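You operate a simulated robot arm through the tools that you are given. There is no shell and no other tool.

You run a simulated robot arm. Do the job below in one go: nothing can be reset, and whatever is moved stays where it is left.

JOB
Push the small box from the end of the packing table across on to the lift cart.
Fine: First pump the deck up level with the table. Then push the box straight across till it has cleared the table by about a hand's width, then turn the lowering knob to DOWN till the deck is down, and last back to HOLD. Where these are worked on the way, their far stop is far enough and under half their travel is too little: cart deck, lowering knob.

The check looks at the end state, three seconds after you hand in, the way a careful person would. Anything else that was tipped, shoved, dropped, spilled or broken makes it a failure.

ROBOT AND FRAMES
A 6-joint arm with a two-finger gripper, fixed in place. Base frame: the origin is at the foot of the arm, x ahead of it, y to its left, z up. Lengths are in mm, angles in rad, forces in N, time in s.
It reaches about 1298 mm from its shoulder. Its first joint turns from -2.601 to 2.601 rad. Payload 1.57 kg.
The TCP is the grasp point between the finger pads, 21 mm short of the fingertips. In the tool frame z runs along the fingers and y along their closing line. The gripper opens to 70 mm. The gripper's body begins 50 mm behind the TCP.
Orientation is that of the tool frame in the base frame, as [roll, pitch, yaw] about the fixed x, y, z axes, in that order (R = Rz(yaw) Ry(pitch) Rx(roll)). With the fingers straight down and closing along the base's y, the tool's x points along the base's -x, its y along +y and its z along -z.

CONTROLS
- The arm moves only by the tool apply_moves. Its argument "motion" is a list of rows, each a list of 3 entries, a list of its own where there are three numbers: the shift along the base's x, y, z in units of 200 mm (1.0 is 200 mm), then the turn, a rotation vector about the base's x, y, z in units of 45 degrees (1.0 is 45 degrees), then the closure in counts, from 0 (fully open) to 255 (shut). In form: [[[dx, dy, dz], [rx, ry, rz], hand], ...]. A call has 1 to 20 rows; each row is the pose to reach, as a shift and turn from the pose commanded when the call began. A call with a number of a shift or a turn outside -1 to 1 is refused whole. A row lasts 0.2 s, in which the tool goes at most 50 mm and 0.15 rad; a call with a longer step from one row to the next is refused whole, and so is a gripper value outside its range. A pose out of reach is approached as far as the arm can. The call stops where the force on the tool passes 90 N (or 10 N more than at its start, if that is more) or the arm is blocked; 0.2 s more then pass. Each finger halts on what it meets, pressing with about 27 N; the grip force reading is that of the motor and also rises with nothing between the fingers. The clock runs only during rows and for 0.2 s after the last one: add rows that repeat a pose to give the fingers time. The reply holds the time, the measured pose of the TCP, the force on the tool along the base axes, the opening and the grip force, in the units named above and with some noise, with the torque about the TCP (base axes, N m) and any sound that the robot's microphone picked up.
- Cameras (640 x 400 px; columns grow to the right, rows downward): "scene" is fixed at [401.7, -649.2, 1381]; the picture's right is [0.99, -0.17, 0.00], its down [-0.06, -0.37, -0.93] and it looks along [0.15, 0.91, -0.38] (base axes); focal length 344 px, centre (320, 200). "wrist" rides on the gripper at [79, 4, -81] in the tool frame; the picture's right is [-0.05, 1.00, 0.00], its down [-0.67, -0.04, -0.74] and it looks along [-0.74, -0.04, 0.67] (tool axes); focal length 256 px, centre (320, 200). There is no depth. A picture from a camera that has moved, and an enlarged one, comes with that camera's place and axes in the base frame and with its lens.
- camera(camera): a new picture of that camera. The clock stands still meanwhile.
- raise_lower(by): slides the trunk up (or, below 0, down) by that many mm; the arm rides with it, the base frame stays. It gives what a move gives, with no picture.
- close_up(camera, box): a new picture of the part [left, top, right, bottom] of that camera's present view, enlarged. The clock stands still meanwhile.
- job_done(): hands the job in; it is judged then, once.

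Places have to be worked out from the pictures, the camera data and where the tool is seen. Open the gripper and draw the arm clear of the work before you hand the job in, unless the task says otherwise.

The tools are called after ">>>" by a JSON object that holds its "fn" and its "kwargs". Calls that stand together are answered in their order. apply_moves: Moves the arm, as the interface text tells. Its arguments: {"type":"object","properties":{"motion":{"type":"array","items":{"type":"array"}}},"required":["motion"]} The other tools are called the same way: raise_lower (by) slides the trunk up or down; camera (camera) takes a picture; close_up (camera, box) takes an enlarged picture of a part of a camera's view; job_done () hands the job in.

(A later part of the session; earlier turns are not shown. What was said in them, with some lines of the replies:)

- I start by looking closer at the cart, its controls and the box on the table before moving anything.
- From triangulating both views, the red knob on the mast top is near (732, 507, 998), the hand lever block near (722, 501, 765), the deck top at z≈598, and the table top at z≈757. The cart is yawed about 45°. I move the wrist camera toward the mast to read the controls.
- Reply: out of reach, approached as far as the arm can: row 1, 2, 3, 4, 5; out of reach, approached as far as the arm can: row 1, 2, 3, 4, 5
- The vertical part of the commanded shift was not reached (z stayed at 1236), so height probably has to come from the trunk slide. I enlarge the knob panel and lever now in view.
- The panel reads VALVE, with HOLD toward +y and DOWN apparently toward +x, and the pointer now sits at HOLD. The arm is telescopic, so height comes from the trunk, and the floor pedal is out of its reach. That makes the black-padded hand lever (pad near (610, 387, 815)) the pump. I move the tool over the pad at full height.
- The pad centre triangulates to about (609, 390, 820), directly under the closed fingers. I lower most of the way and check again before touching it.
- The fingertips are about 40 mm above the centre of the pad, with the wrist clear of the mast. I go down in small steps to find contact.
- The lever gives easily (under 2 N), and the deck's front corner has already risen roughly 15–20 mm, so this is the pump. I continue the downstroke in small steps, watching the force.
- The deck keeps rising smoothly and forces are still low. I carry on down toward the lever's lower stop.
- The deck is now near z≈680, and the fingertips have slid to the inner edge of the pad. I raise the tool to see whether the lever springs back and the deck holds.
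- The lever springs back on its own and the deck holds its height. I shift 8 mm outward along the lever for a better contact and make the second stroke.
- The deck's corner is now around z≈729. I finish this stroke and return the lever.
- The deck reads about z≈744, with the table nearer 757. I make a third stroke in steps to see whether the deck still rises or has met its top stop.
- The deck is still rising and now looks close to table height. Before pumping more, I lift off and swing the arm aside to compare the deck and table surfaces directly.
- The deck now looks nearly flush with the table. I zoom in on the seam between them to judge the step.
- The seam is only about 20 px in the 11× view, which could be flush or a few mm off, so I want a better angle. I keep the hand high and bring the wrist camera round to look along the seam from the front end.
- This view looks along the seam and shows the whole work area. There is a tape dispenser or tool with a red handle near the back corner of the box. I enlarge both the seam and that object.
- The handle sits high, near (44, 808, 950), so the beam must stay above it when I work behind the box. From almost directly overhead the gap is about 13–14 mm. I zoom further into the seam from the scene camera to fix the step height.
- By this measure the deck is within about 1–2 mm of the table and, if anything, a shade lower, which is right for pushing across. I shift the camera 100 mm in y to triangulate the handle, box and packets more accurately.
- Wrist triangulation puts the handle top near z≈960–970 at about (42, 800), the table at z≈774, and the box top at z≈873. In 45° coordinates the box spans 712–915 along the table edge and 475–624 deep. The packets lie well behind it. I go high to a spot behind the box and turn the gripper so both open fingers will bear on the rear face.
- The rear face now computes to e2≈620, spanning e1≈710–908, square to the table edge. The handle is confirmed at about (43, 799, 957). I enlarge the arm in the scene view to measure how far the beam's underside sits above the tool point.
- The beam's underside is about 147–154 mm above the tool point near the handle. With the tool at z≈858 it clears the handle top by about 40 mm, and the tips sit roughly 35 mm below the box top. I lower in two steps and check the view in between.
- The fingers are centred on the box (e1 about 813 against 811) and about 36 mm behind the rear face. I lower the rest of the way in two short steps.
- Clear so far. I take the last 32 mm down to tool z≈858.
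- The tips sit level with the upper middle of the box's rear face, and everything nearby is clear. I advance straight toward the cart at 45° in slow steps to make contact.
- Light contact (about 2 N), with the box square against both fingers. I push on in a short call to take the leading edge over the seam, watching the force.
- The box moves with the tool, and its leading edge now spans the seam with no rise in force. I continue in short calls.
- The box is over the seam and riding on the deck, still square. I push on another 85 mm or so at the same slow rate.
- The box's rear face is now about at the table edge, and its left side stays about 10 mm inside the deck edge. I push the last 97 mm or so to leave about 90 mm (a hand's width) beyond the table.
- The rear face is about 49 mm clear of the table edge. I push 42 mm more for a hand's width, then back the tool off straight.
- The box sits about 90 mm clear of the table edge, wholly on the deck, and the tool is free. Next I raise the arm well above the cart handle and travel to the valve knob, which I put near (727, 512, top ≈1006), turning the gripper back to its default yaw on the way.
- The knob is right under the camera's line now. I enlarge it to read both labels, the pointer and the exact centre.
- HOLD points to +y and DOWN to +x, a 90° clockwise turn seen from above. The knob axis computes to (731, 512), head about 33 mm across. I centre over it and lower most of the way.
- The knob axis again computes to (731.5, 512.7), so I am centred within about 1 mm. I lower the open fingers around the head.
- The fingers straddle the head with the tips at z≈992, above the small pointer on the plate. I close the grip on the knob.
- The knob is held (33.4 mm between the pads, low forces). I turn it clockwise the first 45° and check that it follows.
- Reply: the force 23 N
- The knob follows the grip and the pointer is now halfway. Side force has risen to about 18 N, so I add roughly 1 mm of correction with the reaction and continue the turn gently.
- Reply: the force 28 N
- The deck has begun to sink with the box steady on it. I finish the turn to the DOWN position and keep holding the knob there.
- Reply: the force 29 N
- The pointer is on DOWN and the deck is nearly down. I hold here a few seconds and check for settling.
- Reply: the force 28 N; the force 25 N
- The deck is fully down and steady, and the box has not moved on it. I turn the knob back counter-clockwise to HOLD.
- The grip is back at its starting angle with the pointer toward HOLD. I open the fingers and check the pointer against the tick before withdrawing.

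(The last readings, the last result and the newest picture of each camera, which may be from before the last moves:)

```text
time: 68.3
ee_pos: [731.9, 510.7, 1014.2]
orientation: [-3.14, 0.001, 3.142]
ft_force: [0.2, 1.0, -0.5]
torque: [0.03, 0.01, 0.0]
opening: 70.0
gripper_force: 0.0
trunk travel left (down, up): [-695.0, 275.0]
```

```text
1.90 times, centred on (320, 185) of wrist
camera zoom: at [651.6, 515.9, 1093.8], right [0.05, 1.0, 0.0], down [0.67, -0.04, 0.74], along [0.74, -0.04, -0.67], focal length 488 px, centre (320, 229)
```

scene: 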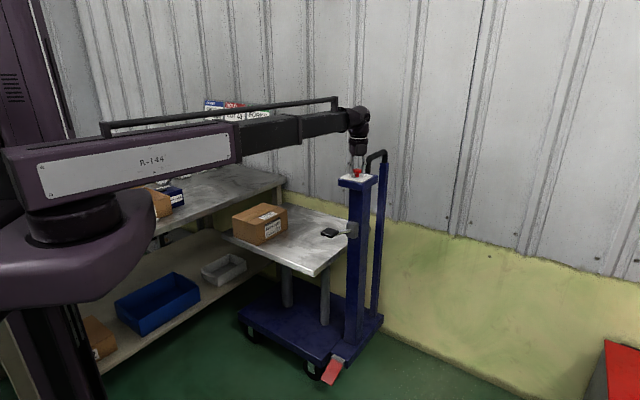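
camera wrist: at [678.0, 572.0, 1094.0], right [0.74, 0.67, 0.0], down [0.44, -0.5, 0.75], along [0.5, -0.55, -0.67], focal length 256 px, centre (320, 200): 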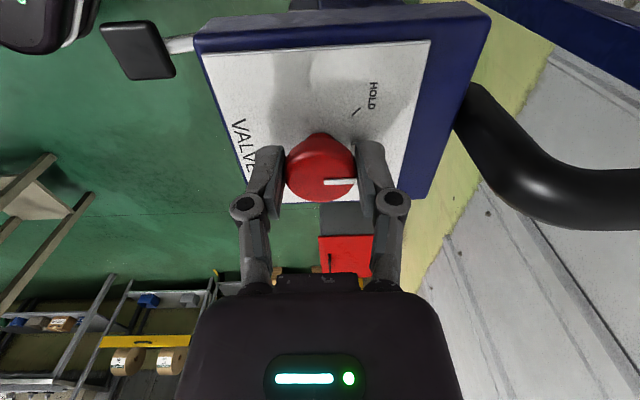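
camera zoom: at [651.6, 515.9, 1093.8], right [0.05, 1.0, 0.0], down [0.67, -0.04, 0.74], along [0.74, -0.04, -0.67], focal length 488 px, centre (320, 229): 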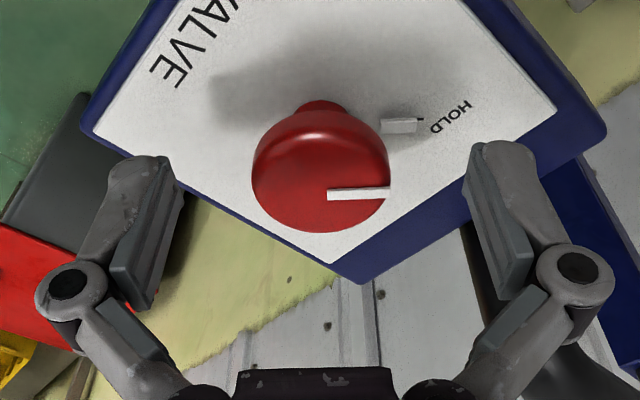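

The pointer lines up with the HOLD tick exactly as at the start. I raise straight up off the knob and draw the arm back toward its starting place.

>>> {"fn": "raise_lower", "kwargs": {"by": 180}}

>>> {"fn": "apply_moves", "kwargs": {"motion": [[[-0.2, 0.02, 0], [0, 0, 0], 0], [[-0.4, 0.04, 0], [0, 0, 0], 0], [[-0.6, 0.06, 0], [0, 0, 0], 0], [[-0.8, 0.08, 0], [0, 0, 0], 0], [[-1.0, 0.1, 0], [0, 0, 0], 0]]}}

>>> {"fn": "apply_moves", "kwargs": {"motion": [[[-0.2, 0.04, 0], [0, 0, 0], 0], [[-0.4, 0.08, 0], [0, 0, 0], 0], [[-0.6, 0.12, 0], [0, 0, 0], 0], [[-0.8, 0.16, 0], [0, 0, 0], 0], [[-1.0, 0.2, 0], [0, 0, 0], 0]]}}

>>> {"fn": "camera", "kwargs": {"camera": "scene"}}

>>> {"fn": "camera", "kwargs": {"camera": "wrist"}}

>>> {"fn": "close_up", "kwargs": {"camera": "scene", "box": [200, 150, 400, 290]}}

```text
time: 70.3
ee_pos: [731.2, 511.1, 1193.6]
orientation: [-3.141, 0.001, -3.141]
ft_force: [0.1, -0.1, 0.8]
torque: [0.0, -0.01, 0.02]
opening: 69.9
gripper_force: 0.0
trunk travel left (down, up): [-875.0, 95.0]
```

```text
time: 71.5
ee_pos: [530.8, 529.0, 1193.9]
orientation: [-3.142, 0.001, 3.141]
ft_force: [-0.5, -0.1, 0.0]
torque: [0.02, 0.0, -0.01]
opening: 70.0
gripper_force: 0.0
trunk travel left (down, up): [-875.0, 95.0]
```

```text
time: 72.7
ee_pos: [330.1, 570.5, 1192.8]
orientation: [-3.141, 0.003, -3.141]
ft_force: [-0.3, 1.4, 0.5]
torque: [-0.04, 0.01, 0.0]
opening: 70.1
gripper_force: 0.1
trunk travel left (down, up): [-875.0, 95.0]
```

```text
taken
```

scene: 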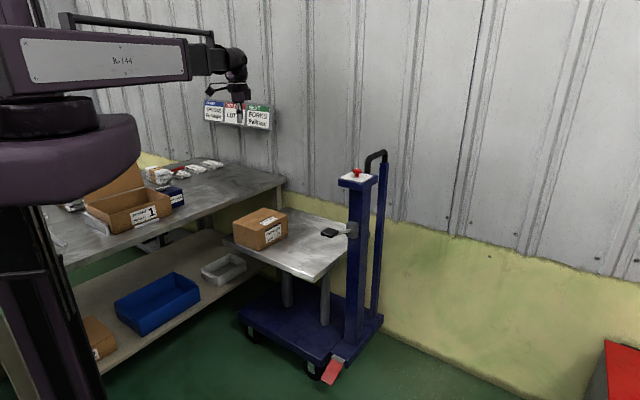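

```text
taken
camera wrist: at [249.7, 576.3, 1273.9], right [0.05, 1.0, 0.0], down [0.67, -0.04, 0.75], along [0.74, -0.04, -0.67], focal length 256 px, centre (320, 200)
```

wrist: 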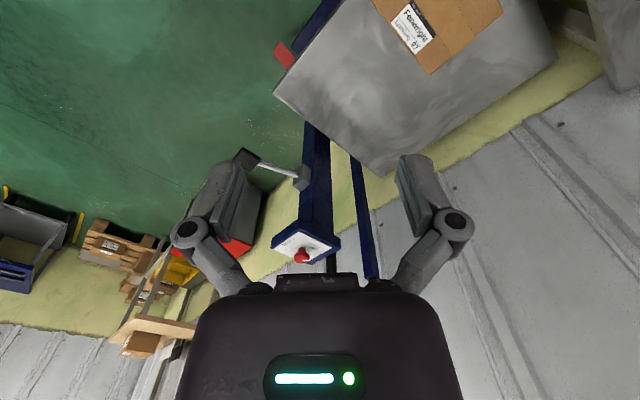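

```text
2.86 times, centred on (300, 220) of scene
camera zoom: at [401.7, -649.2, 1381.0], right [0.99, -0.17, 0.0], down [-0.06, -0.37, -0.93], along [0.15, 0.91, -0.38], focal length 984 px, centre (377, 143)
```

zoom: 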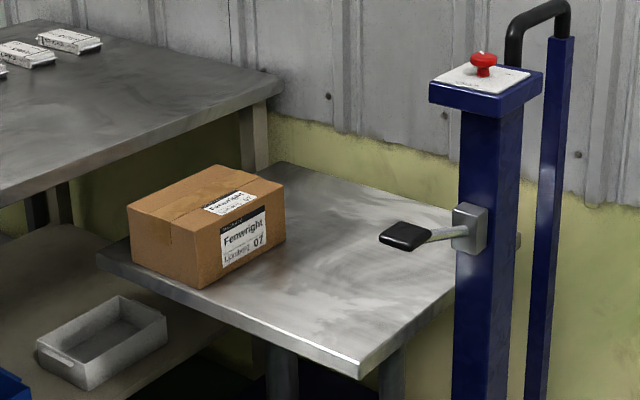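

The box rests on the lowered deck, the knob is on HOLD and the lever is back up. I make one last check that the other items on the table are as they were.

>>> {"fn": "close_up", "kwargs": {"camera": "scene", "box": [40, 130, 300, 290]}}

>>> {"fn": "close_up", "kwargs": {"camera": "scene", "box": [325, 150, 395, 200]}}

```text
2.46 times, centred on (170, 210) of scene
camera zoom: at [401.7, -649.2, 1381.0], right [0.99, -0.17, 0.0], down [-0.06, -0.37, -0.93], along [0.15, 0.91, -0.38], focal length 848 px, centre (689, 175)
```

zoom: 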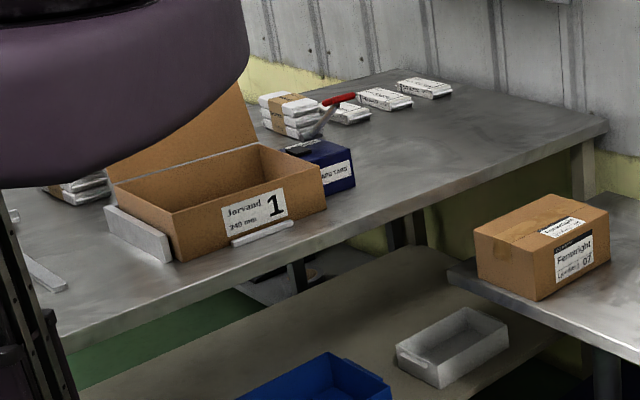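

```text
8.00 times, centred on (360, 175) of scene
camera zoom: at [401.7, -649.2, 1381.0], right [0.99, -0.17, 0.0], down [-0.06, -0.37, -0.93], along [0.15, 0.91, -0.38], focal length 2756 px, centre (0, 400)
```

zoom: 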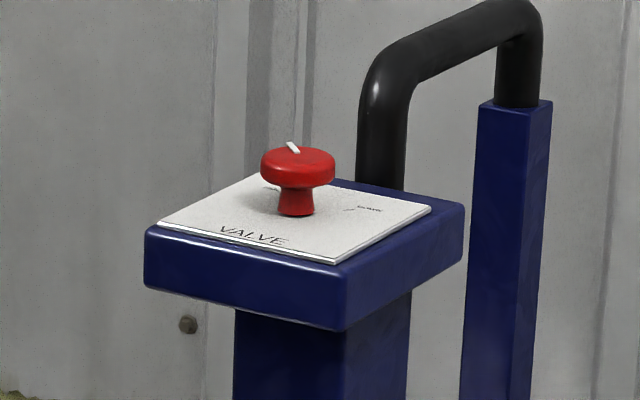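

Everything else looks undisturbed. The box is on the lowered deck about a hand's width past the table edge, the valve is at HOLD, and the gripper is open and clear, so I hand the job in.

>>> {"fn": "job_done", "kwargs": {}}

```text
The job is handed in.
```

The small box is on the lift cart. It sits wholly on the lowered deck, about 90 mm past the table edge and about 10 mm in from the deck's left side.

- **Deck up:** I pumped it with the hand lever on the mast, two full strokes and a part stroke. I stopped when it measured level with the table to within 1–2 mm. I did not pump further to see whether it had reached its top stop.
- **Push:** The box went straight across at right angles to the table edge. It stayed square, and the push force stayed under about 5 N.
- **Lowering:** I turned the valve knob a quarter turn to DOWN and held it until the deck was fully down. I then turned it back, and the pointer lines up with the HOLD mark as it did at the start.
- **Everything else:** In the last pictures the other items on the table and cart look undisturbed. The gripper is open and the arm is clear of the work.
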